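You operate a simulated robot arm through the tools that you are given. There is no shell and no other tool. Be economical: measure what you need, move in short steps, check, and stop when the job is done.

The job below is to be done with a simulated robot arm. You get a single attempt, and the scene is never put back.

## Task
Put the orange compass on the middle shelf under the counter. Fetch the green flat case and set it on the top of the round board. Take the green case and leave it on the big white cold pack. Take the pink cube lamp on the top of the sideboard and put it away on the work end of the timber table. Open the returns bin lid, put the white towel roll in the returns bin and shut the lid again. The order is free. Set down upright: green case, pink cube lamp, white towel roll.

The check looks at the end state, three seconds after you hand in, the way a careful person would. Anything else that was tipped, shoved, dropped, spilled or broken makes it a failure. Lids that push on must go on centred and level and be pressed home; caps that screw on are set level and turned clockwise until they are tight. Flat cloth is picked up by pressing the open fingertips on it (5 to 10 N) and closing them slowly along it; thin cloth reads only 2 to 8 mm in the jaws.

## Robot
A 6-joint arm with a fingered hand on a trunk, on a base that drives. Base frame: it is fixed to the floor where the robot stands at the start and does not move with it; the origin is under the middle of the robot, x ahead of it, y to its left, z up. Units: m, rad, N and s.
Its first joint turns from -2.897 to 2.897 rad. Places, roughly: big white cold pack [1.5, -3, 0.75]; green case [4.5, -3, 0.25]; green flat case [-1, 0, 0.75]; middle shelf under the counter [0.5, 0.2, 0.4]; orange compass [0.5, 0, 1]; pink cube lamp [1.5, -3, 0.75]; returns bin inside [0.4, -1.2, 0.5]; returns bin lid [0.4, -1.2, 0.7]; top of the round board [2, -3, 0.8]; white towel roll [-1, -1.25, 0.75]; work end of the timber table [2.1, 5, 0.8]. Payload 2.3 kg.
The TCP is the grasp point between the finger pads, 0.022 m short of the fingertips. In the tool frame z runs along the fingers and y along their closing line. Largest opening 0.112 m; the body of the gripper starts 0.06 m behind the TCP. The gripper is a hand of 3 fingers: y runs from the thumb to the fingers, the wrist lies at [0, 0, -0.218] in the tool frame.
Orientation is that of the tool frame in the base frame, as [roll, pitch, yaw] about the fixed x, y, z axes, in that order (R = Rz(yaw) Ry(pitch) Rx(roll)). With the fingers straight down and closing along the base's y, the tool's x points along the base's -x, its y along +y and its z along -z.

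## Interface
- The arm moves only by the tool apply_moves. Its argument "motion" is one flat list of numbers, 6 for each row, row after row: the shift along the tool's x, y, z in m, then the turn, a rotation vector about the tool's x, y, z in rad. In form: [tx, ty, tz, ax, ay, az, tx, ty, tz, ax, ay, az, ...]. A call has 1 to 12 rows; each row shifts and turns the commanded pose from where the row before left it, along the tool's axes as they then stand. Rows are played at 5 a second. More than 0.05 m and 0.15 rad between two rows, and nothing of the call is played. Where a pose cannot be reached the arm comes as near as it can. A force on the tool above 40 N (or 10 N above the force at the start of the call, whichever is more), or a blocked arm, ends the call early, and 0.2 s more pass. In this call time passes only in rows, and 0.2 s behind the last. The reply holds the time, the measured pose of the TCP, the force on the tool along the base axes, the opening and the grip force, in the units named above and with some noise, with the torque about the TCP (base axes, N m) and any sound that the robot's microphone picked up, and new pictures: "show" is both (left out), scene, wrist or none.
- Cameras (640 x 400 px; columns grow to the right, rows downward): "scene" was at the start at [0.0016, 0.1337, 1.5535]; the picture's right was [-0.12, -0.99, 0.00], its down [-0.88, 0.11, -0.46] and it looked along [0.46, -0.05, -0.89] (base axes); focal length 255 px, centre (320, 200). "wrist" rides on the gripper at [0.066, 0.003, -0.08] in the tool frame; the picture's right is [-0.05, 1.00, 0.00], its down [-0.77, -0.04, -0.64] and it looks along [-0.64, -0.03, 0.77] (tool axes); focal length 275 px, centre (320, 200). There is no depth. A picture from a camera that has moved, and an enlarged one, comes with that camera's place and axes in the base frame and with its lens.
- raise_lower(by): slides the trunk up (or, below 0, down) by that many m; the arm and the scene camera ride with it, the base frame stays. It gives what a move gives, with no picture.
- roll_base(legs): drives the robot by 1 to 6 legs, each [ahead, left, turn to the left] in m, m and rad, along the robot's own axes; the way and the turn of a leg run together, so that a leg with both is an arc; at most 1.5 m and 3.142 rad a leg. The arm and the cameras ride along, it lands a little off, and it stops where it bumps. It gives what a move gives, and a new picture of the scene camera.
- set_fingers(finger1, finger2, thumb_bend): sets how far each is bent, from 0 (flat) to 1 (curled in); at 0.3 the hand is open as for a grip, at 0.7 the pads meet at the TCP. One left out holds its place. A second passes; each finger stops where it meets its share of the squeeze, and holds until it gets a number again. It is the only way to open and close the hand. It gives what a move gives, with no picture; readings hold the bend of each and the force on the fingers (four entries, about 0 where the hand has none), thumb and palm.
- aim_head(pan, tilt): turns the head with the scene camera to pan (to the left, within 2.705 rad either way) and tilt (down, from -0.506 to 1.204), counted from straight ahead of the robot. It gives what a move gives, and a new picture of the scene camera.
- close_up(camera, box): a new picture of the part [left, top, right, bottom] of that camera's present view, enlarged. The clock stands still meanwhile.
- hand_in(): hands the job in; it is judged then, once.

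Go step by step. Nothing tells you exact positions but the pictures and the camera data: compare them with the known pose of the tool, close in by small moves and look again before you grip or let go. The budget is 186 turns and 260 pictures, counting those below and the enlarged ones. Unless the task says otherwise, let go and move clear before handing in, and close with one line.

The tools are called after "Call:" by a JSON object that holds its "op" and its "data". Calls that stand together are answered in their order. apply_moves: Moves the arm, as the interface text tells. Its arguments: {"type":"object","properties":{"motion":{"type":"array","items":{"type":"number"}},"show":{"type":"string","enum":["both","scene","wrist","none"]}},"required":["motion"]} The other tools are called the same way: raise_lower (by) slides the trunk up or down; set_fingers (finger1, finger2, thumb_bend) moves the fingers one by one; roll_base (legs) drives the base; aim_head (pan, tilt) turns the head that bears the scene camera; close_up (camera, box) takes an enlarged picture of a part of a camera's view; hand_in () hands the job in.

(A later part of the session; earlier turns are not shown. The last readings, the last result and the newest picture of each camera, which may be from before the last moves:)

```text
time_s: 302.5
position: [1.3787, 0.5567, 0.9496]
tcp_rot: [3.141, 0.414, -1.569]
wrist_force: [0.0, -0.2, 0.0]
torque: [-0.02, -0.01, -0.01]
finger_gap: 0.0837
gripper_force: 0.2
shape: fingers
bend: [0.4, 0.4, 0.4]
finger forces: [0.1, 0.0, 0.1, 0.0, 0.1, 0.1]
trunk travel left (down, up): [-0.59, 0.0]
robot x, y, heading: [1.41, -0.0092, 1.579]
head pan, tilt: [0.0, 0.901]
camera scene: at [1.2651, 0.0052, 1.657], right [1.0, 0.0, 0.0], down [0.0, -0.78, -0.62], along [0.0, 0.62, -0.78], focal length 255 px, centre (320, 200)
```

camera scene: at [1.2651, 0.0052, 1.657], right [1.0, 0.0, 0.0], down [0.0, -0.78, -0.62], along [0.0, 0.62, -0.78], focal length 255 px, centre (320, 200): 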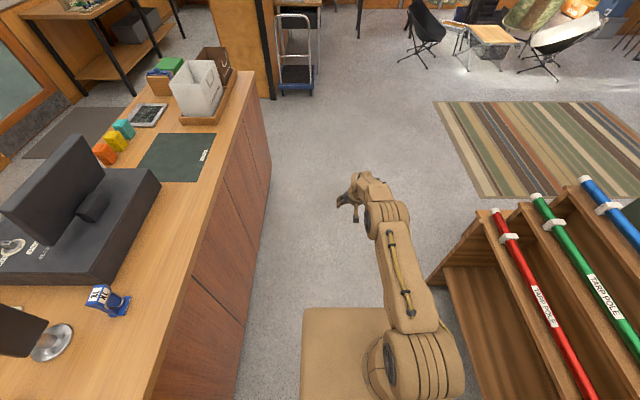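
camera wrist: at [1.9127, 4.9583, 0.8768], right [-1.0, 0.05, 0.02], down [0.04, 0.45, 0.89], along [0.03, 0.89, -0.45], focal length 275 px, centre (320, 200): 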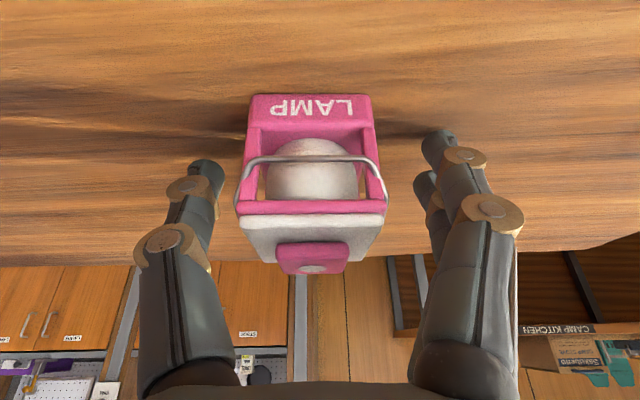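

Call:
{"op": "roll_base", "data": {"legs": [[-1.5, 0, -0.008], [-0.55, 0, 0], [0, 1.5, 0], [0, 0.2, 0], [0, 0, 1.57]]}}

Call:
{"op": "aim_head", "data": {"pan": -0.4, "tilt": 0.7}}

```text
time_s: 324.6
position: [-0.8534, -2.0532, 0.9489]
tcp_rot: [3.139, 0.414, -0.024]
wrist_force: [0.0, -0.6, -0.1]
torque: [-0.01, 0.01, -0.03]
finger_gap: 0.0836
gripper_force: 0.1
shape: fingers
bend: [0.4, 0.4, 0.4]
finger forces: [0.0, 0.0, 0.0, 0.1, 0.1, 0.0]
trunk travel left (down, up): [-0.59, 0.0]
robot x, y, heading: [-0.2881, -2.0369, 3.122]
head pan, tilt: [0.0, 0.901]
camera scene: at [-0.3083, -2.1804, 1.657], right [0.02, 1.0, 0.0], down [0.78, -0.02, -0.62], along [-0.62, 0.01, -0.78], focal length 255 px, centre (320, 200)
```

scene: 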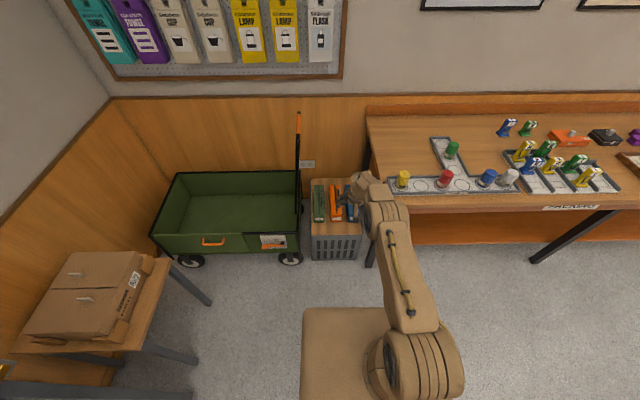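

```text
time_s: 325.5
position: [-0.8544, -2.0539, 0.9508]
tcp_rot: [3.14, 0.416, -0.023]
wrist_force: [0.4, 0.3, 0.3]
torque: [-0.01, 0.02, 0.0]
finger_gap: 0.0835
gripper_force: 0.0
shape: fingers
bend: [0.4, 0.4, 0.4]
finger forces: [0.1, 0.0, 0.0, 0.0, 0.0, 0.1]
trunk travel left (down, up): [-0.59, 0.0]
robot x, y, heading: [-0.2841, -2.0399, 3.117]
head pan, tilt: [-0.4, 0.7]
camera scene: at [-0.3103, -2.1474, 1.6731], right [0.41, 0.91, 0.0], down [0.59, -0.26, -0.76], along [-0.7, 0.31, -0.64], focal length 255 px, centre (320, 200)
```

scene: 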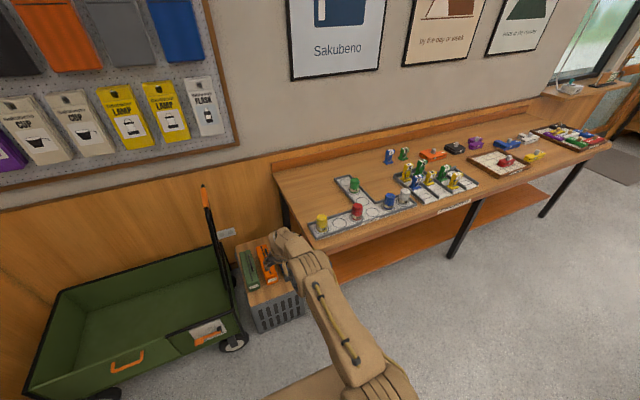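

Call:
{"op": "close_up", "data": {"camera": "scene", "box": [280, 130, 520, 260]}}

Call:
{"op": "roll_base", "data": {"legs": [[0, -0.72, 0.024], [0.25, 0, 0]]}}

Call:
{"op": "aim_head", "data": {"pan": -0.1, "tilt": 0.9}}

Call:
{"op": "close_up", "data": {"camera": "scene", "box": [200, 100, 440, 260]}}

```text
2.67 times, centred on (400, 195) of scene
camera zoom: at [-0.3103, -2.1474, 1.6731], right [0.41, 0.91, 0.0], down [0.59, -0.26, -0.76], along [-0.7, 0.31, -0.64], focal length 679 px, centre (107, 213)
```

zoom: 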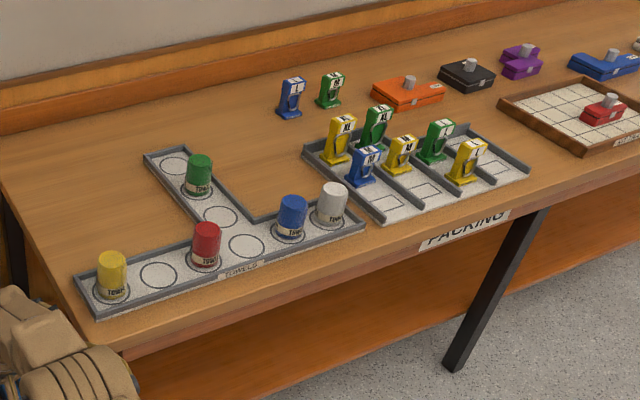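

```text
time_s: 330.9
position: [-1.0959, -1.338, 0.949]
tcp_rot: [3.139, 0.414, 0.003]
wrist_force: [0.4, -0.1, 0.2]
torque: [0.02, -0.02, 0.0]
finger_gap: 0.0838
gripper_force: 0.1
shape: fingers
bend: [0.4, 0.4, 0.4]
finger forces: [0.0, 0.0, 0.0, 0.0, 0.0, 0.0]
trunk travel left (down, up): [-0.59, 0.0]
robot x, y, heading: [-0.5291, -1.3137, -3.142]
head pan, tilt: [-0.4, 0.7]
camera scene: at [-0.5507, -1.4185, 1.6731], right [0.39, 0.92, 0.0], down [0.59, -0.25, -0.76], along [-0.7, 0.3, -0.64], focal length 255 px, centre (320, 200)
```

scene: 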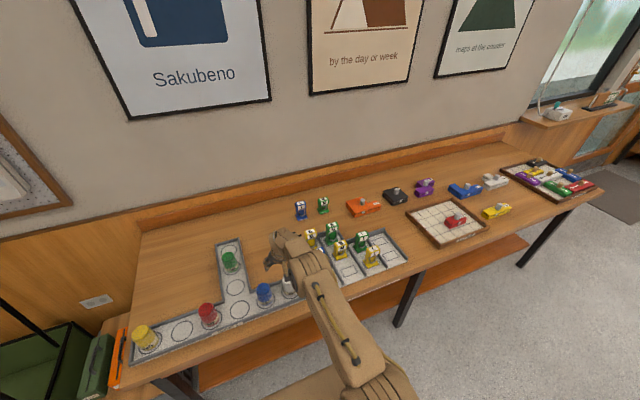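

```text
time_s: 331.7
position: [-1.0952, -1.3385, 0.9494]
tcp_rot: [3.14, 0.414, 0.002]
wrist_force: [0.3, 0.0, -0.5]
torque: [0.0, 0.01, 0.0]
finger_gap: 0.0834
gripper_force: 0.1
shape: fingers
bend: [0.4, 0.4, 0.4]
finger forces: [0.0, 0.0, 0.0, 0.0, 0.1, 0.0]
trunk travel left (down, up): [-0.59, 0.0]
robot x, y, heading: [-0.5285, -1.3103, -3.142]
head pan, tilt: [-0.099, 0.901]
camera scene: at [-0.5466, -1.4439, 1.657], right [0.1, 1.0, 0.0], down [0.78, -0.08, -0.62], along [-0.62, 0.06, -0.78], focal length 255 px, centre (320, 200)
```

scene: 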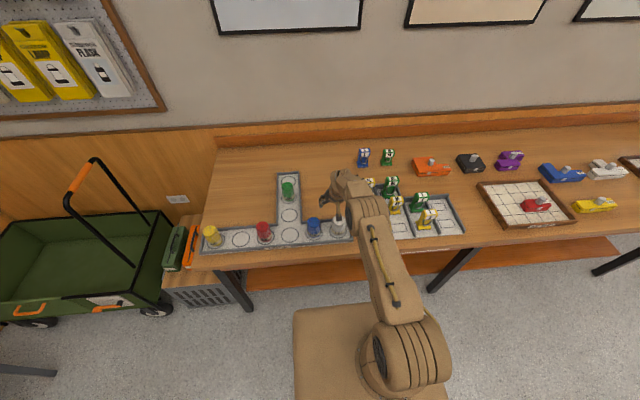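

```text
2.50 times, centred on (320, 180) of scene
camera zoom: at [-0.5466, -1.4439, 1.657], right [0.1, 1.0, 0.0], down [0.78, -0.08, -0.62], along [-0.62, 0.06, -0.78], focal length 637 px, centre (320, 250)
```

zoom: 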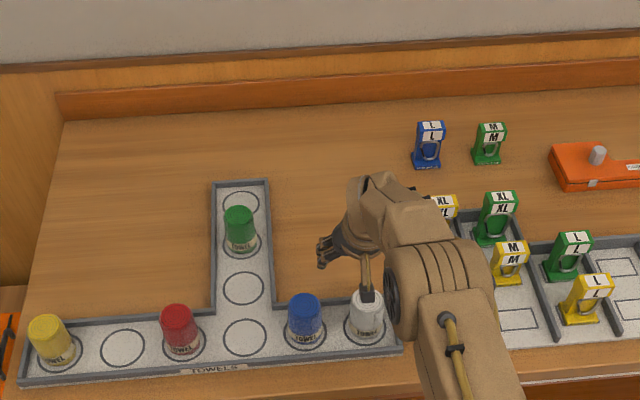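

The white towel roll stands at about (-1.074, -1.326) in the towel tray, next to the blue one. Straighten the hand and approach.

Call:
{"op": "apply_moves", "data": {"motion": [0.03, 0, -0.002, 0, 0.138, 0, 0.03, 0, -0.002, 0, 0.138, 0, 0.03, 0, -0.002, 0, 0.138, 0], "show": "none"}}

Call:
{"op": "roll_base", "data": {"legs": [[0.08, -0.012, 0]]}}

Call:
{"op": "apply_moves", "data": {"motion": [0, 0, 0, 0, 0, 0], "show": "wrist"}}

```text
time_s: 332.5
position: [-1.0083, -1.339, 0.9303]
tcp_rot: [3.139, -0.003, 0.002]
wrist_force: [-0.5, 1.1, 0.8]
torque: [-0.02, -0.02, -0.04]
finger_gap: 0.0835
gripper_force: 0.0
shape: fingers
bend: [0.4, 0.4, 0.4]
finger forces: [0.0, 0.1, 0.0, 0.0, 0.1, 0.1]
trunk travel left (down, up): [-0.59, 0.0]
robot x, y, heading: [-0.5286, -1.313, -3.143]
head pan, tilt: [-0.099, 0.901]
```

```text
time_s: 333.5
position: [-1.0891, -1.3277, 0.9298]
tcp_rot: [3.138, -0.002, 0.003]
wrist_force: [0.4, -0.7, 0.6]
torque: [0.0, 0.0, 0.02]
finger_gap: 0.0835
gripper_force: 0.1
shape: fingers
bend: [0.4, 0.4, 0.4]
finger forces: [0.0, 0.0, 0.0, 0.0, 0.0, 0.0]
trunk travel left (down, up): [-0.59, 0.0]
robot x, y, heading: [-0.614, -1.2975, -3.141]
head pan, tilt: [-0.099, 0.901]
camera scene: at [-0.6274, -1.4323, 1.657], right [0.1, 1.0, 0.0], down [0.78, -0.07, -0.62], along [-0.62, 0.06, -0.78], focal length 255 px, centre (320, 200)
```

scene: 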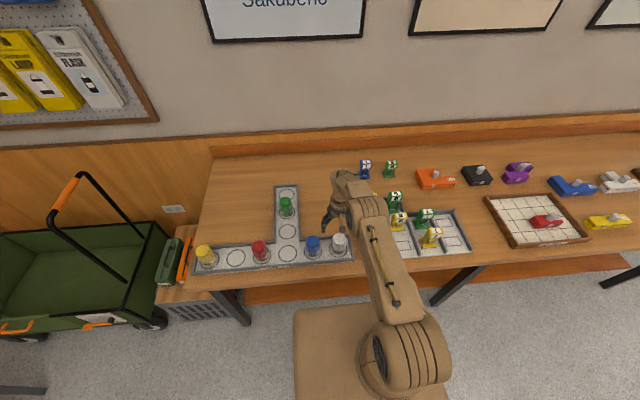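

```text
time_s: 333.9
position: [-1.0884, -1.3286, 0.9304]
tcp_rot: [3.139, 0.0, 0.003]
wrist_force: [-0.4, 0.4, -0.8]
torque: [0.03, 0.01, 0.01]
finger_gap: 0.0836
gripper_force: 0.0
shape: fingers
bend: [0.4, 0.4, 0.4]
finger forces: [0.0, 0.1, 0.0, 0.0, 0.0, 0.0]
trunk travel left (down, up): [-0.59, 0.0]
robot x, y, heading: [-0.6089, -1.3023, -3.141]
head pan, tilt: [-0.099, 0.901]
camera wrist: at [-1.0231, -1.3307, 1.0108], right [-0.04, -1.0, 0.0], down [-0.77, 0.03, 0.64], along [-0.63, 0.03, -0.77], focal length 275 px, centre (320, 200)
```

wrist: 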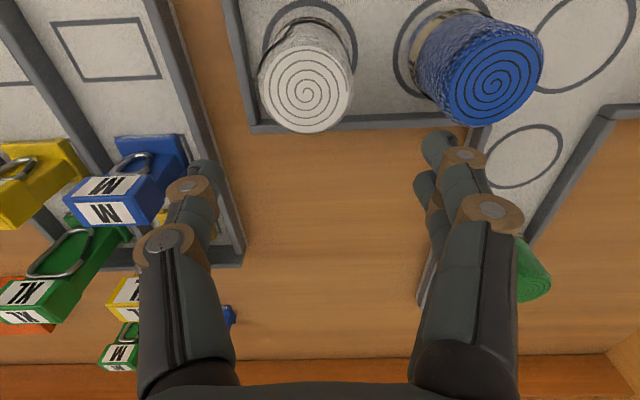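

Roll top at about (-1.063, -1.323, 0.88). Align and descend.

Call:
{"op": "apply_moves", "data": {"motion": [0.025, -0.004, 0, 0, 0, 0], "show": "wrist"}}

```text
time_s: 334.3
position: [-1.0641, -1.3223, 0.9293]
tcp_rot: [3.141, 0.0, 0.004]
wrist_force: [0.0, -0.3, -0.1]
torque: [-0.01, 0.04, 0.04]
finger_gap: 0.0834
gripper_force: 0.0
shape: fingers
bend: [0.4, 0.4, 0.4]
finger forces: [0.1, 0.0, 0.0, 0.0, 0.0, 0.0]
trunk travel left (down, up): [-0.59, 0.0]
robot x, y, heading: [-0.6068, -1.3013, -3.137]
head pan, tilt: [-0.099, 0.901]
camera wrist: at [-0.9979, -1.3255, 1.0113], right [-0.04, -1.0, 0.0], down [-0.77, 0.03, 0.64], along [-0.64, 0.03, -0.77], focal length 275 px, centre (320, 200)
```

wrist: 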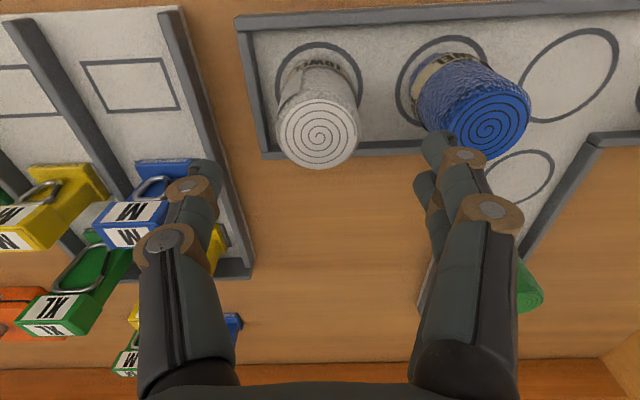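

Call:
{"op": "set_fingers", "data": {"finger1": 0.45, "finger2": 0.45, "thumb_bend": 0.45}}

Call:
{"op": "apply_moves", "data": {"motion": [-0.004, -0.002, 0.015, 0, 0, 0, 0, 0, 0.015, 0, 0, 0], "show": "wrist"}}

```text
time_s: 335.3
position: [-1.0644, -1.3228, 0.9301]
tcp_rot: [3.139, 0.0, 0.004]
wrist_force: [0.1, -0.8, 0.7]
torque: [-0.01, 0.02, 0.02]
finger_gap: 0.0702
gripper_force: 0.0
shape: fingers
bend: [0.45, 0.45, 0.45]
finger forces: [0.0, 0.0, 0.0, 0.0, 0.0, 0.1]
trunk travel left (down, up): [-0.59, 0.0]
robot x, y, heading: [-0.6106, -1.3, -3.139]
head pan, tilt: [-0.099, 0.901]
```

```text
time_s: 335.9
position: [-1.0687, -1.3224, 0.901]
tcp_rot: [3.14, 0.0, 0.004]
wrist_force: [0.0, -0.3, 0.3]
torque: [0.02, -0.03, 0.01]
finger_gap: 0.0703
gripper_force: 0.0
shape: fingers
bend: [0.45, 0.45, 0.45]
finger forces: [0.1, 0.0, 0.0, 0.1, 0.0, 0.0]
trunk travel left (down, up): [-0.59, 0.0]
robot x, y, heading: [-0.609, -1.2978, -3.138]
head pan, tilt: [-0.099, 0.901]
camera wrist: at [-1.0035, -1.325, 0.9815], right [-0.04, -1.0, 0.0], down [-0.77, 0.03, 0.64], along [-0.63, 0.03, -0.77], focal length 275 px, centre (320, 200)
```

wrist: 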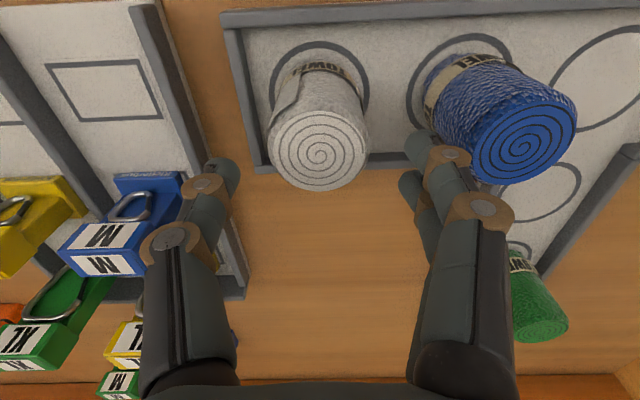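

Call:
{"op": "apply_moves", "data": {"motion": [0.001, -0.002, 0.015, 0, 0, 0, 0, 0, 0.015, 0, 0, 0, 0, 0, 0.015, 0, 0, 0, 0, 0, 0.01, 0, 0, 0], "show": "both"}}

```text
time_s: 336.9
position: [-1.0671, -1.32, 0.8447]
tcp_rot: [3.139, -0.002, 0.003]
wrist_force: [-0.5, 1.3, 0.1]
torque: [0.01, 0.01, 0.01]
finger_gap: 0.07
gripper_force: 0.0
shape: fingers
bend: [0.45, 0.45, 0.45]
finger forces: [0.0, 0.0, 0.0, 0.0, 0.0, 0.0]
trunk travel left (down, up): [-0.59, 0.0]
robot x, y, heading: [-0.608, -1.3007, -3.14]
head pan, tilt: [-0.099, 0.901]
camera scene: at [-0.6263, -1.4325, 1.657], right [0.1, 1.0, 0.0], down [0.78, -0.07, -0.62], along [-0.62, 0.06, -0.78], focal length 255 px, centre (320, 200)
camera wrist: at [-1.0017, -1.3232, 0.9252], right [-0.04, -1.0, 0.0], down [-0.77, 0.03, 0.64], along [-0.63, 0.03, -0.77], focal length 275 px, centre (320, 200)
```

scene: 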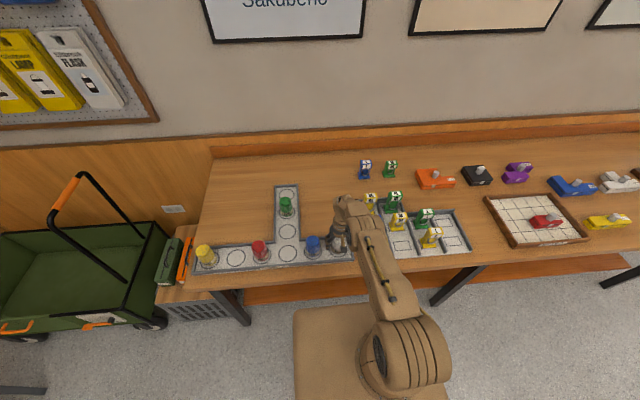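
wrist: 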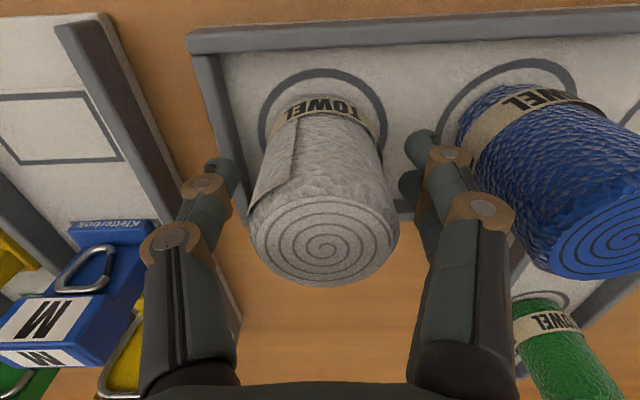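

Straddled cleanly. Close and lift.

Call:
{"op": "set_fingers", "data": {"finger1": 0.66, "finger2": 0.66, "thumb_bend": 0.66}}

Call:
{"op": "apply_moves", "data": {"motion": [0, 0, -0.02, 0, 0, 0, 0, 0, -0.03, 0, 0, 0, 0, 0, -0.03, 0, 0, 0, 0, 0, -0.03, 0, 0, 0, 0, 0, -0.02, 0, 0, 0], "show": "wrist"}}

```text
time_s: 337.9
position: [-1.0669, -1.3205, 0.8435]
tcp_rot: [3.14, 0.001, 0.004]
wrist_force: [-0.4, -0.4, 0.0]
torque: [0.0, 0.0, 0.0]
finger_gap: 0.0412
gripper_force: 11.8
shape: fingers
bend: [0.57, 0.56, 0.59]
finger forces: [5.9, 6.5, 0.0, 0.0, 11.9, 0.0]
trunk travel left (down, up): [-0.59, 0.0]
robot x, y, heading: [-0.6086, -1.2984, -3.135]
head pan, tilt: [-0.099, 0.901]
```

```text
time_s: 339.1
position: [-1.0655, -1.3205, 0.9748]
tcp_rot: [3.14, -0.001, 0.004]
wrist_force: [-0.6, -0.7, -1.5]
torque: [0.04, 0.01, 0.02]
finger_gap: 0.0413
gripper_force: 11.9
shape: fingers
bend: [0.57, 0.56, 0.59]
finger forces: [5.9, 6.5, 0.0, 0.1, 11.9, 0.1]
trunk travel left (down, up): [-0.59, 0.0]
robot x, y, heading: [-0.6078, -1.2995, -3.131]
head pan, tilt: [-0.099, 0.901]
camera wrist: at [-0.9999, -1.323, 1.0559], right [-0.04, -1.0, 0.0], down [-0.77, 0.03, 0.64], along [-0.63, 0.03, -0.77], focal length 275 px, centre (320, 200)
```

wrist: 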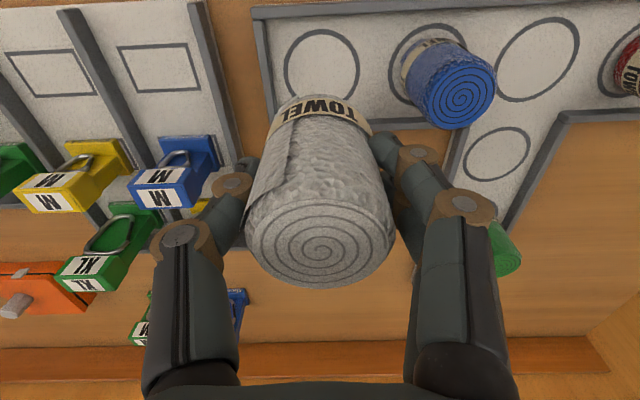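

Towel roll held. Back off, turn around and inspect the returns bin.

Call:
{"op": "roll_base", "data": {"legs": [[-0.3, 0, 0], [0, 0, 1.57], [0, 0, 1.57]]}}

Call:
{"op": "aim_head", "data": {"pan": 0.0, "tilt": 0.7}}

Call:
{"op": "close_up", "data": {"camera": "scene", "box": [160, 100, 480, 320]}}

```text
time_s: 348.8
position: [0.1471, -1.2903, 0.9733]
tcp_rot: [3.139, -0.002, 3.116]
wrist_force: [0.3, 0.3, -0.3]
torque: [0.0, 0.03, 0.01]
finger_gap: 0.0406
gripper_force: 12.0
shape: fingers
bend: [0.57, 0.56, 0.59]
finger forces: [5.8, 6.6, 0.1, 0.0, 11.6, 0.0]
trunk travel left (down, up): [-0.59, 0.0]
robot x, y, heading: [-0.3079, -1.2972, -0.022]
head pan, tilt: [-0.099, 0.901]
camera scene: at [-0.2923, -1.165, 1.657], right [-0.12, -0.99, 0.0], down [-0.78, 0.1, -0.62], along [0.62, -0.08, -0.78], focal length 255 px, centre (320, 200)
```

scene: 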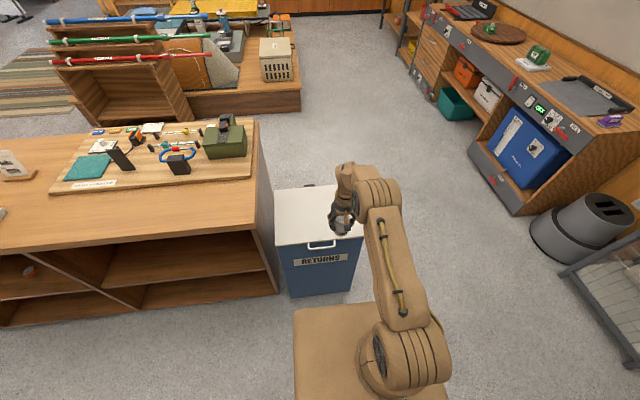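

```text
time_s: 349.5
position: [0.1456, -1.2908, 0.9752]
tcp_rot: [3.14, 0.0, 3.117]
wrist_force: [0.1, -0.1, -1.5]
torque: [0.02, -0.02, 0.01]
finger_gap: 0.0407
gripper_force: 12.6
shape: fingers
bend: [0.57, 0.56, 0.59]
finger forces: [5.8, 6.5, 0.0, 0.0, 11.7, 0.0]
trunk travel left (down, up): [-0.59, 0.0]
robot x, y, heading: [-0.3107, -1.2992, -0.023]
head pan, tilt: [0.0, 0.7]
camera scene: at [-0.2823, -1.1578, 1.6731], right [-0.02, -1.0, 0.0], down [-0.64, 0.02, -0.76], along [0.76, -0.02, -0.64], focal length 255 px, centre (320, 200)
```

scene: 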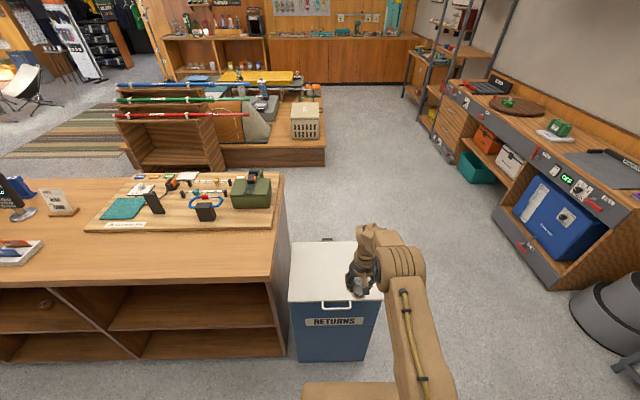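

```text
1.82 times, centred on (320, 210) of scene
camera zoom: at [-0.2823, -1.1578, 1.6731], right [-0.02, -1.0, 0.0], down [-0.64, 0.02, -0.76], along [0.76, -0.02, -0.64], focal length 463 px, centre (320, 182)
```

zoom: 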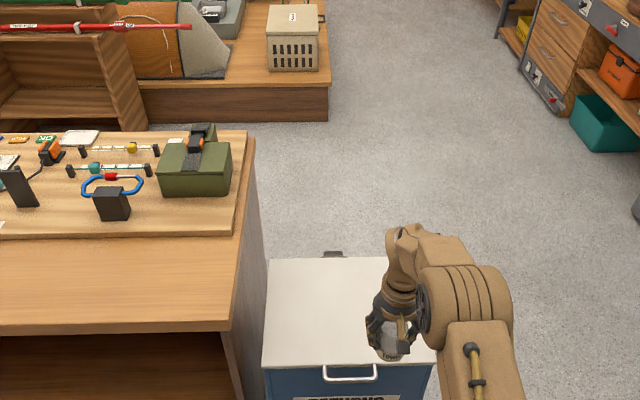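

The bin's white lid is hinged at the far side with a handle facing me. I need a free hand to open it, so I'll park the towel roll upright on the clear counter end near (0.4, -0.85) first.

Call:
{"op": "apply_moves", "data": {"motion": [0, 0, -0.03, 0, 0, 0, 0, 0, -0.03, 0, 0, 0], "show": "none"}}

Call:
{"op": "roll_base", "data": {"legs": [[0, 0.45, 0.022], [0.2, 0, 0]]}}

Call:
{"op": "apply_moves", "data": {"motion": [0, 0, 0, 0, 0, 0], "show": "wrist"}}

```text
time_s: 350.1
position: [0.1463, -1.2908, 1.0331]
tcp_rot: [-3.141, 0.0, 3.117]
wrist_force: [-0.2, 0.6, -1.0]
torque: [-0.02, -0.02, 0.01]
finger_gap: 0.0406
gripper_force: 11.8
shape: fingers
bend: [0.57, 0.56, 0.59]
finger forces: [5.8, 6.5, 0.0, 0.0, 11.7, 0.0]
trunk travel left (down, up): [-0.59, 0.0]
robot x, y, heading: [-0.3075, -1.301, -0.022]
head pan, tilt: [0.0, 0.7]
```

```text
time_s: 354.1
position: [0.3543, -0.8211, 1.0345]
tcp_rot: [3.139, -0.001, -3.141]
wrist_force: [0.5, -0.1, -1.8]
torque: [-0.03, -0.03, 0.0]
finger_gap: 0.0407
gripper_force: 11.9
shape: fingers
bend: [0.57, 0.56, 0.59]
finger forces: [5.8, 6.5, 0.0, 0.0, 11.7, 0.1]
trunk travel left (down, up): [-0.59, 0.0]
robot x, y, heading: [-0.1002, -0.841, 0.008]
head pan, tilt: [0.0, 0.7]
camera scene: at [-0.0779, -0.6986, 1.6731], right [0.0, -1.0, 0.0], down [-0.64, 0.0, -0.76], along [0.76, 0.0, -0.64], focal length 255 px, centre (320, 200)
```

scene: 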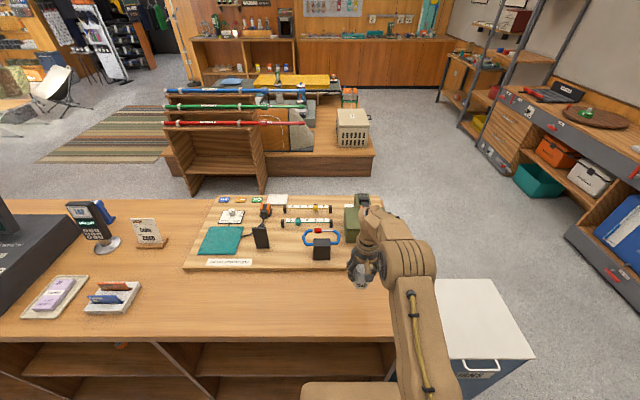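

```text
time_s: 354.5
position: [0.3533, -0.8216, 1.0341]
tcp_rot: [3.141, -0.001, -3.141]
wrist_force: [0.9, 0.3, -1.5]
torque: [0.01, 0.01, 0.01]
finger_gap: 0.0407
gripper_force: 11.6
shape: fingers
bend: [0.57, 0.56, 0.59]
finger forces: [5.8, 6.6, 0.0, 0.0, 11.6, 0.1]
trunk travel left (down, up): [-0.59, 0.0]
robot x, y, heading: [-0.1048, -0.8397, 0.008]
head pan, tilt: [0.0, 0.7]
camera wrist: at [0.2868, -0.8184, 1.1152], right [0.05, 1.0, 0.0], down [0.77, -0.04, 0.64], along [0.64, -0.03, -0.77], focal length 275 px, centre (320, 200)
```

wrist: 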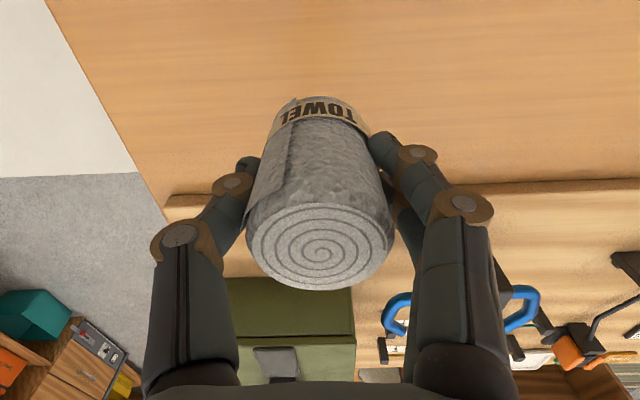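

Clear spot below. Lower in small steps until contact.

Call:
{"op": "apply_moves", "data": {"motion": [0, 0, 0.02, 0, 0, 0, 0, 0, 0.015, 0, 0, 0, 0, 0, 0.01, 0, 0, 0], "show": "none"}}

Call:
{"op": "apply_moves", "data": {"motion": [0, 0, 0.005, 0, 0, 0], "show": "none"}}

Call:
{"op": "apply_moves", "data": {"motion": [0, 0, 0.005, 0, 0, 0], "show": "none"}}

```text
time_s: 355.3
position: [0.3542, -0.822, 0.9898]
tcp_rot: [3.141, 0.0, -3.141]
wrist_force: [0.1, 0.2, -1.5]
torque: [0.02, 0.01, -0.02]
finger_gap: 0.0409
gripper_force: 11.5
shape: fingers
bend: [0.57, 0.56, 0.59]
finger forces: [5.7, 6.5, 0.0, 0.0, 11.5, 0.1]
trunk travel left (down, up): [-0.59, 0.0]
robot x, y, heading: [-0.1047, -0.8402, 0.002]
head pan, tilt: [0.0, 0.7]
```

```text
time_s: 355.7
position: [0.3537, -0.8214, 0.9843]
tcp_rot: [3.141, 0.0, 3.142]
wrist_force: [-0.4, 0.3, -1.5]
torque: [0.02, 0.0, 0.0]
finger_gap: 0.0407
gripper_force: 12.3
shape: fingers
bend: [0.57, 0.56, 0.59]
finger forces: [5.8, 6.6, 0.1, 0.1, 11.6, 0.0]
trunk travel left (down, up): [-0.59, 0.0]
robot x, y, heading: [-0.1022, -0.8398, 0.006]
head pan, tilt: [0.0, 0.7]
```

```text
time_s: 356.1
position: [0.3542, -0.8205, 0.9782]
tcp_rot: [3.14, 0.001, 3.141]
wrist_force: [-0.3, 0.3, -0.9]
torque: [0.02, 0.02, -0.02]
finger_gap: 0.0404
gripper_force: 12.3
shape: fingers
bend: [0.57, 0.56, 0.59]
finger forces: [5.6, 6.6, 0.1, 0.0, 11.6, 0.0]
trunk travel left (down, up): [-0.59, 0.0]
robot x, y, heading: [-0.1005, -0.8419, -0.001]
head pan, tilt: [0.0, 0.7]
```

Call:
{"op": "apply_moves", "data": {"motion": [0, 0, 0.005, 0, 0, 0], "show": "none"}}

Call:
{"op": "apply_moves", "data": {"motion": [0, 0, 0.005, 0, 0, 0], "show": "none"}}

Call:
{"op": "apply_moves", "data": {"motion": [0, 0, 0.004, 0, 0, 0], "show": "wrist"}}

```text
time_s: 356.5
position: [0.354, -0.8207, 0.9735]
tcp_rot: [3.138, 0.001, -3.14]
wrist_force: [-0.4, 0.5, -1.7]
torque: [0.01, -0.03, 0.02]
finger_gap: 0.0407
gripper_force: 11.6
shape: fingers
bend: [0.57, 0.56, 0.59]
finger forces: [5.7, 6.5, 0.1, 0.0, 11.6, 0.1]
trunk travel left (down, up): [-0.59, 0.0]
robot x, y, heading: [-0.1038, -0.8392, 0.001]
head pan, tilt: [0.0, 0.7]
```

```text
time_s: 356.9
position: [0.354, -0.8206, 0.9681]
tcp_rot: [3.141, 0.0, 3.141]
wrist_force: [0.4, -0.6, -1.8]
torque: [0.02, 0.01, -0.03]
finger_gap: 0.0404
gripper_force: 11.7
shape: fingers
bend: [0.57, 0.56, 0.59]
finger forces: [5.7, 6.4, 0.1, 0.1, 11.7, 0.0]
trunk travel left (down, up): [-0.59, 0.0]
robot x, y, heading: [-0.0996, -0.8403, -0.001]
head pan, tilt: [0.0, 0.7]
```

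```text
time_s: 357.3
position: [0.3541, -0.8215, 0.9655]
tcp_rot: [3.141, 0.002, 3.141]
wrist_force: [0.1, -0.4, -1.2]
torque: [0.0, 0.03, -0.03]
finger_gap: 0.0404
gripper_force: 12.1
shape: fingers
bend: [0.57, 0.56, 0.59]
finger forces: [5.8, 6.5, 0.1, 0.0, 11.6, 0.1]
trunk travel left (down, up): [-0.59, 0.0]
robot x, y, heading: [-0.0971, -0.8393, 0.002]
head pan, tilt: [0.0, 0.7]
camera wrist: at [0.2874, -0.8178, 1.0463], right [0.05, 1.0, 0.0], down [0.77, -0.04, 0.64], along [0.64, -0.03, -0.77], focal length 275 px, centre (320, 200)
```

wrist: 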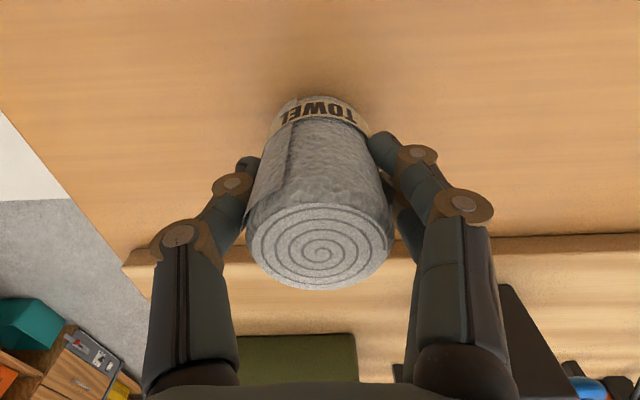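

Nearly there; a few more millimetres.

Call:
{"op": "apply_moves", "data": {"motion": [0, 0, 0.005, 0, 0, 0], "show": "none"}}

Call:
{"op": "apply_moves", "data": {"motion": [0, 0, 0.004, 0, 0, 0], "show": "none"}}

Call:
{"op": "apply_moves", "data": {"motion": [0, 0, 0.003, 0, 0, 0], "show": "none"}}

```text
time_s: 357.7
position: [0.3542, -0.8207, 0.9607]
tcp_rot: [3.139, -0.003, -3.141]
wrist_force: [0.2, -0.3, -1.1]
torque: [0.0, 0.0, -0.02]
finger_gap: 0.0406
gripper_force: 12.3
shape: fingers
bend: [0.57, 0.56, 0.59]
finger forces: [5.6, 6.5, 0.0, 0.0, 11.6, 0.0]
trunk travel left (down, up): [-0.59, 0.0]
robot x, y, heading: [-0.1023, -0.8427, -0.001]
head pan, tilt: [0.0, 0.7]
```

```text
time_s: 358.1
position: [0.3544, -0.8213, 0.9569]
tcp_rot: [3.14, -0.001, 3.141]
wrist_force: [0.2, 0.7, -2.1]
torque: [-0.04, 0.0, -0.03]
finger_gap: 0.0406
gripper_force: 11.7
shape: fingers
bend: [0.57, 0.56, 0.59]
finger forces: [5.7, 6.5, 0.0, 0.0, 11.5, 0.0]
trunk travel left (down, up): [-0.59, 0.0]
robot x, y, heading: [-0.1044, -0.8382, 0.0]
head pan, tilt: [0.0, 0.7]
```

```text
time_s: 358.5
position: [0.3534, -0.8213, 0.9546]
tcp_rot: [3.14, 0.002, 3.142]
wrist_force: [1.2, -0.1, 9.0]
torque: [0.01, -0.02, -0.03]
finger_gap: 0.0401
gripper_force: 13.2
shape: fingers
bend: [0.58, 0.57, 0.6]
finger forces: [6.3, 7.3, 0.0, 0.0, 12.4, 0.1]
trunk travel left (down, up): [-0.59, 0.0]
robot x, y, heading: [-0.1037, -0.8423, 0.004]
head pan, tilt: [0.0, 0.7]
```

Contact. Release, back off, and go look at the bin's handle.

Call:
{"op": "set_fingers", "data": {"finger1": 0.42, "finger2": 0.42, "thumb_bend": 0.42}}

Call:
{"op": "apply_moves", "data": {"motion": [0, 0, -0.03, 0, 0, 0, 0, 0, -0.03, 0, 0, 0, 0, 0, -0.03, 0, 0, 0], "show": "wrist"}}

Call:
{"op": "roll_base", "data": {"legs": [[-0.45, 0, 0], [0, -0.4, 0]]}}

Call:
{"op": "aim_head", "data": {"pan": -0.1, "tilt": 0.6}}

Call:
{"op": "close_up", "data": {"camera": "scene", "box": [220, 160, 420, 320]}}

```text
time_s: 359.5
position: [0.355, -0.8223, 0.9525]
tcp_rot: [3.14, 0.001, 3.141]
wrist_force: [0.4, 0.3, 0.1]
torque: [-0.02, -0.01, 0.0]
finger_gap: 0.0773
gripper_force: 0.1
shape: fingers
bend: [0.42, 0.42, 0.42]
finger forces: [0.0, 0.0, 0.0, 0.0, 0.1, 0.0]
trunk travel left (down, up): [-0.59, 0.0]
robot x, y, heading: [-0.1011, -0.8376, 0.002]
head pan, tilt: [0.0, 0.7]
```

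```text
time_s: 360.3
position: [0.3519, -0.8224, 1.0429]
tcp_rot: [3.14, 0.0, 3.141]
wrist_force: [-0.2, 0.3, 0.8]
torque: [-0.02, -0.04, 0.02]
finger_gap: 0.0775
gripper_force: 0.3
shape: fingers
bend: [0.42, 0.42, 0.42]
finger forces: [0.1, 0.0, 0.0, 0.0, 0.1, 0.0]
trunk travel left (down, up): [-0.59, 0.0]
robot x, y, heading: [-0.1032, -0.8419, 0.003]
head pan, tilt: [0.0, 0.7]
camera wrist: at [0.2851, -0.8189, 1.1242], right [0.05, 1.0, 0.0], down [0.77, -0.04, 0.64], along [0.64, -0.03, -0.77], focal length 275 px, centre (320, 200)
```

wrist: 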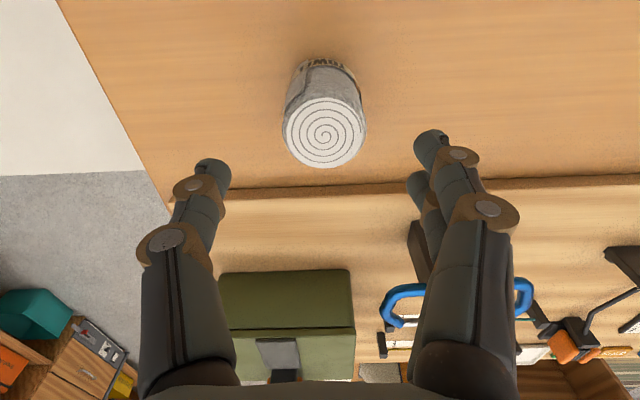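

```text
time_s: 365.0
position: [-0.0911, -1.2168, 1.0424]
tcp_rot: [3.142, 0.0, -3.142]
wrist_force: [0.1, 0.4, 0.0]
torque: [0.01, 0.0, 0.01]
finger_gap: 0.0775
gripper_force: 0.0
shape: fingers
bend: [0.42, 0.42, 0.42]
finger forces: [0.0, 0.0, 0.0, 0.1, 0.0, 0.0]
trunk travel left (down, up): [-0.59, 0.0]
robot x, y, heading: [-0.5497, -1.2342, -0.002]
head pan, tilt: [0.0, 0.7]
camera scene: at [-0.5218, -1.0938, 1.6732], right [0.0, -1.0, 0.0], down [-0.64, 0.0, -0.76], along [0.76, 0.0, -0.64], focal length 255 px, centre (320, 200)
```

scene: 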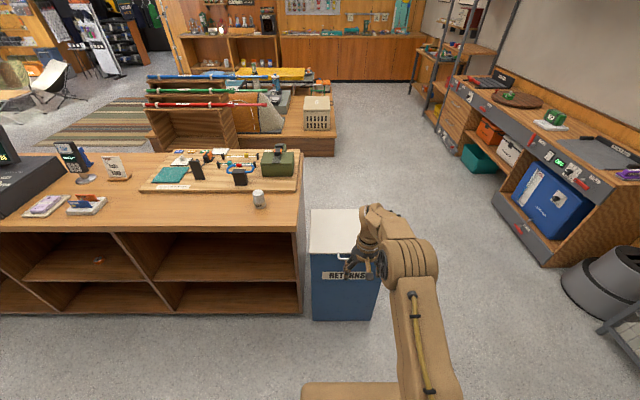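

```text
time_s: 365.7
position: [-0.0905, -1.2164, 1.0437]
tcp_rot: [3.139, 0.001, -3.141]
wrist_force: [-0.9, 0.6, 0.4]
torque: [-0.03, 0.0, 0.03]
finger_gap: 0.0775
gripper_force: 0.1
shape: fingers
bend: [0.42, 0.42, 0.42]
finger forces: [0.1, 0.0, 0.0, 0.0, 0.0, 0.0]
trunk travel left (down, up): [-0.59, 0.0]
robot x, y, heading: [-0.5463, -1.2353, -0.006]
head pan, tilt: [-0.099, 0.6]
camera scene: at [-0.5188, -1.102, 1.6817], right [-0.1, -1.0, 0.0], down [-0.56, 0.06, -0.82], along [0.82, -0.08, -0.57], focal length 255 px, centre (320, 200)
```

scene: 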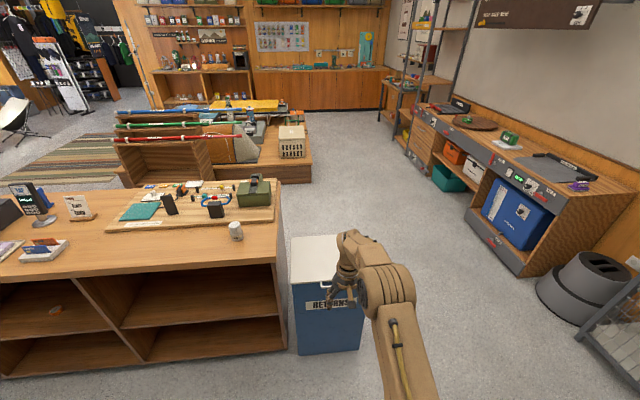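

```text
2.50 times, centred on (320, 240) of scene
camera zoom: at [-0.5188, -1.102, 1.6817], right [-0.1, -1.0, 0.0], down [-0.56, 0.06, -0.82], along [0.82, -0.08, -0.57], focal length 637 px, centre (320, 100)
```

zoom: 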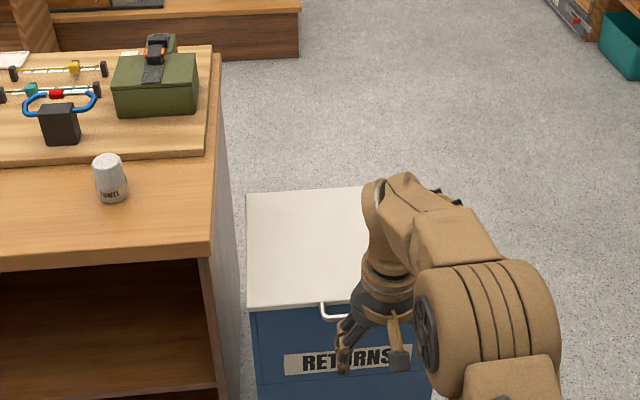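

Call:
{"op": "apply_moves", "data": {"motion": [0, 0, 0, 0, 0, 0], "show": "wrist"}}

Call:
{"op": "close_up", "data": {"camera": "wrist", "box": [200, 100, 440, 260]}}

```text
time_s: 366.1
position: [-0.0912, -1.2167, 1.0428]
tcp_rot: [3.139, 0.0, 3.14]
wrist_force: [-0.5, 0.1, 0.4]
torque: [0.0, -0.02, 0.01]
finger_gap: 0.0776
gripper_force: 0.2
shape: fingers
bend: [0.42, 0.42, 0.42]
finger forces: [0.1, 0.0, 0.1, 0.1, 0.0, 0.0]
trunk travel left (down, up): [-0.59, 0.0]
robot x, y, heading: [-0.547, -1.2339, -0.001]
head pan, tilt: [-0.099, 0.6]
camera wrist: at [-0.1575, -1.2139, 1.1237], right [0.05, 1.0, 0.0], down [0.77, -0.04, 0.64], along [0.63, -0.03, -0.77], focal length 275 px, centre (320, 200)
```

wrist: 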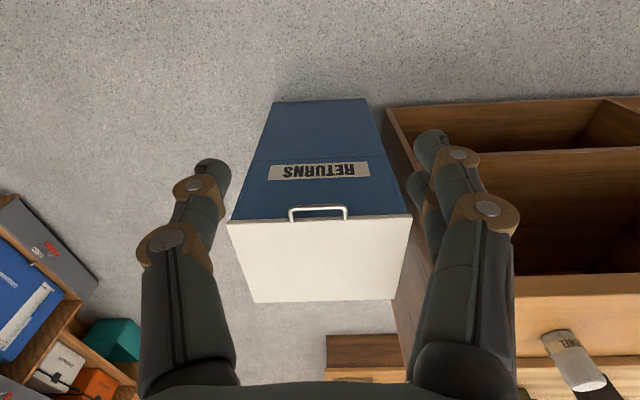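

```text
2.50 times, centred on (320, 180) of wrist
camera zoom: at [-0.1575, -1.2139, 1.1237], right [0.05, 1.0, 0.0], down [0.77, -0.04, 0.64], along [0.63, -0.03, -0.77], focal length 688 px, centre (320, 250)
```

zoom: 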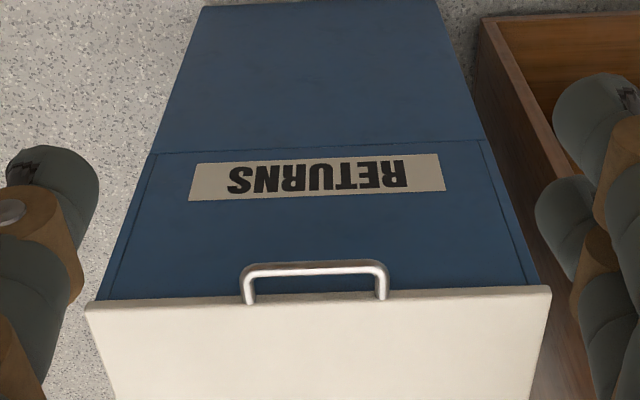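

The handle is a U-bar protruding ~3 cm from the lid's front at about (0.20, -1.235, 0.71). Plan: hand horizontal, fingers above/thumb below the bar as a loose cage, then lift using base+trunk motions. First turn the hand.

Call:
{"op": "apply_moves", "data": {"motion": [0, 0, 0, 0, 0, 0.143, 0, 0, 0, 0, 0, 0.143, 0, 0, 0, 0, 0, 0.143, 0, 0, 0, 0, 0, 0.143, 0, 0, 0, 0, 0, 0.143, 0, 0, 0, 0, 0, 0.143, 0, 0, 0, 0, 0, 0.143, 0, 0, 0, 0, 0, 0.143, 0, 0, 0, 0, 0, 0.143, 0, 0, 0, 0, 0, 0.143, 0, 0, 0, 0, 0, 0.141], "show": "none"}}

Call:
{"op": "apply_moves", "data": {"motion": [0, 0.03, -0.002, -0.14, 0, 0, 0, 0.03, -0.002, -0.14, 0, 0, 0, 0.03, -0.002, -0.14, 0, 0, 0, 0.03, -0.002, -0.14, 0, 0, 0, 0.03, -0.002, -0.14, 0, 0], "show": "none"}}

Call:
{"op": "apply_moves", "data": {"motion": [0, 0.03, -0.002, -0.14, 0, 0, 0, 0.03, -0.002, -0.14, 0, 0, 0, 0.03, -0.002, -0.14, 0, 0, 0, 0.03, -0.002, -0.14, 0, 0], "show": "both"}}

```text
time_s: 368.5
position: [-0.0911, -1.2173, 1.043]
tcp_rot: [-3.141, -0.001, 1.568]
wrist_force: [0.9, 0.7, -0.1]
torque: [0.02, 0.01, 0.02]
finger_gap: 0.0774
gripper_force: 0.0
shape: fingers
bend: [0.42, 0.42, 0.42]
finger forces: [0.0, 0.0, 0.1, 0.0, 0.0, 0.1]
trunk travel left (down, up): [-0.59, 0.0]
robot x, y, heading: [-0.5437, -1.2339, -0.002]
head pan, tilt: [-0.099, 0.6]
```

```text
time_s: 369.7
position: [0.0486, -1.2156, 1.0926]
tcp_rot: [2.44, 0.0, 1.571]
wrist_force: [-0.4, 0.2, -0.5]
torque: [0.0, -0.02, -0.01]
finger_gap: 0.0778
gripper_force: 0.0
shape: fingers
bend: [0.42, 0.42, 0.42]
finger forces: [0.0, 0.1, 0.0, 0.1, 0.1, 0.0]
trunk travel left (down, up): [-0.59, 0.0]
robot x, y, heading: [-0.5441, -1.2339, 0.0]
head pan, tilt: [-0.099, 0.6]
```

```text
time_s: 370.7
position: [0.0958, -1.2287, 1.1535]
tcp_rot: [2.075, 0.033, 1.522]
wrist_force: [0.7, -0.4, -0.2]
torque: [-0.03, 0.05, 0.03]
finger_gap: 0.0778
gripper_force: 0.0
shape: fingers
bend: [0.42, 0.42, 0.42]
finger forces: [0.1, 0.0, 0.0, 0.1, 0.1, 0.0]
out of reach, approached as far as the arm can: row 2, 3, 4
trunk travel left (down, up): [-0.59, 0.0]
robot x, y, heading: [-0.5477, -1.2378, 0.0]
head pan, tilt: [-0.099, 0.6]
camera scene: at [-0.5187, -1.1021, 1.6818], right [-0.1, -1.0, 0.0], down [-0.56, 0.06, -0.83], along [0.82, -0.08, -0.56], focal length 255 px, centre (320, 200)
camera wrist: at [0.0296, -1.1585, 1.1928], right [0.48, -0.04, 0.88], down [-0.61, -0.73, 0.3], along [0.63, -0.68, -0.38], focal length 275 px, centre (320, 200)
```

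scene: 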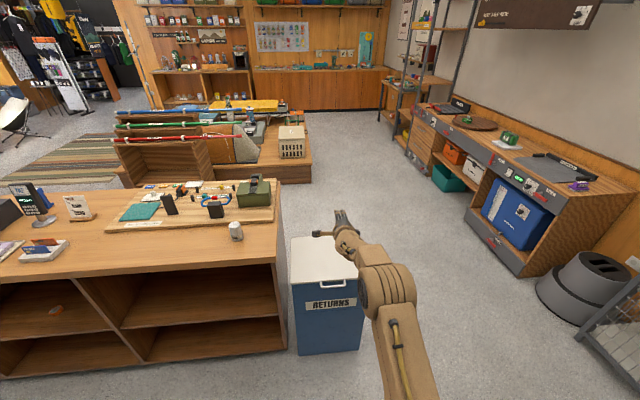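
wrist: 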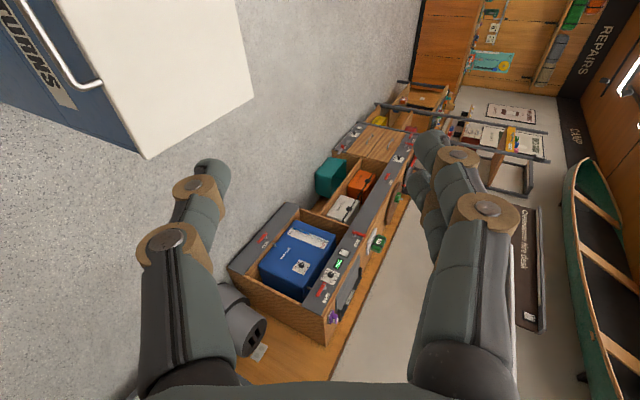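

Tilt of 61° is the limit but suffices. Lower the trunk in front of the handle and look.

Call:
{"op": "raise_lower", "data": {"by": -0.4}}

Call:
{"op": "aim_head", "data": {"pan": 0.0, "tilt": 0.5}}

Call:
{"op": "close_up", "data": {"camera": "scene", "box": [240, 120, 440, 280]}}

Call:
{"op": "close_up", "data": {"camera": "wrist", "box": [0, 0, 640, 400]}}

```text
time_s: 374.5
position: [0.0959, -1.2287, 0.7532]
tcp_rot: [2.072, 0.032, 1.522]
wrist_force: [-0.1, -0.1, 0.9]
torque: [0.03, 0.0, 0.0]
finger_gap: 0.0779
gripper_force: 0.0
shape: fingers
bend: [0.42, 0.42, 0.42]
finger forces: [0.1, 0.0, 0.0, 0.0, 0.1, 0.0]
trunk travel left (down, up): [-0.19, 0.4]
robot x, y, heading: [-0.5487, -1.2335, 0.003]
head pan, tilt: [-0.099, 0.6]
```

```text
time_s: 375.2
position: [0.0961, -1.2293, 0.7539]
tcp_rot: [2.072, 0.032, 1.523]
wrist_force: [0.1, -0.1, -0.3]
torque: [-0.01, -0.04, 0.01]
finger_gap: 0.0776
gripper_force: 0.1
shape: fingers
bend: [0.42, 0.42, 0.42]
finger forces: [0.0, 0.0, 0.1, 0.0, 0.1, 0.0]
trunk travel left (down, up): [-0.19, 0.4]
robot x, y, heading: [-0.5421, -1.2352, -0.001]
head pan, tilt: [0.0, 0.499]
camera scene: at [-0.5157, -1.0933, 1.2908], right [0.0, -1.0, 0.0], down [-0.48, 0.0, -0.88], along [0.88, 0.0, -0.48], focal length 255 px, centre (320, 200)
```

scene: 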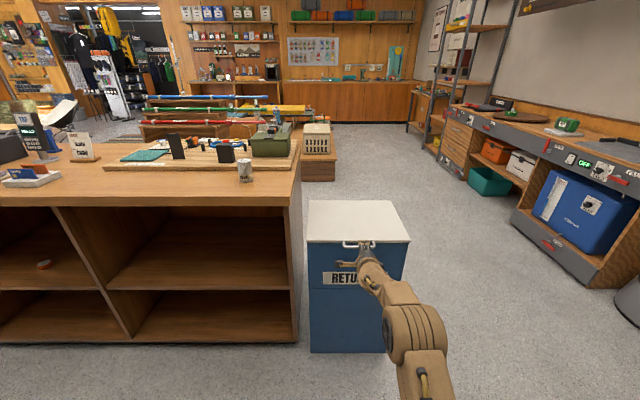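

```text
2.50 times, centred on (340, 200) of scene
camera zoom: at [-0.5157, -1.0933, 1.2908], right [0.0, -1.0, 0.0], down [-0.48, 0.0, -0.88], along [0.88, 0.0, -0.48], focal length 637 px, centre (270, 200)
```

zoom: 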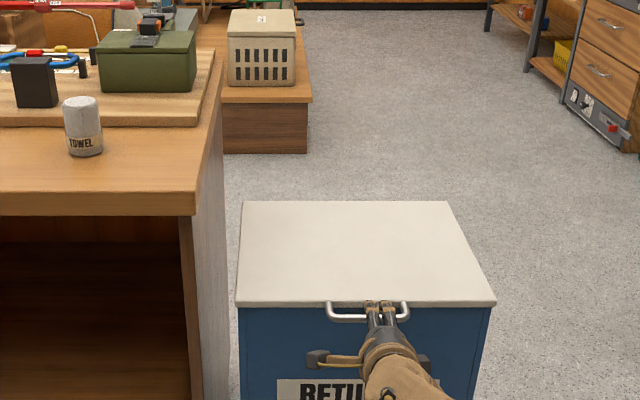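

```text
1.00 times, centred on (320, 200) of wrist (not enlarged: the box is as wide or as high as the picture)
camera zoom: at [0.0296, -1.1586, 0.7929], right [0.48, -0.04, 0.88], down [-0.61, -0.73, 0.3], along [0.63, -0.68, -0.38], focal length 275 px, centre (320, 200)
```

zoom: 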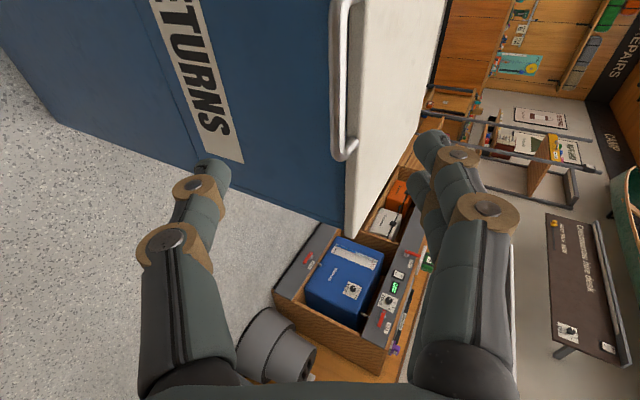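

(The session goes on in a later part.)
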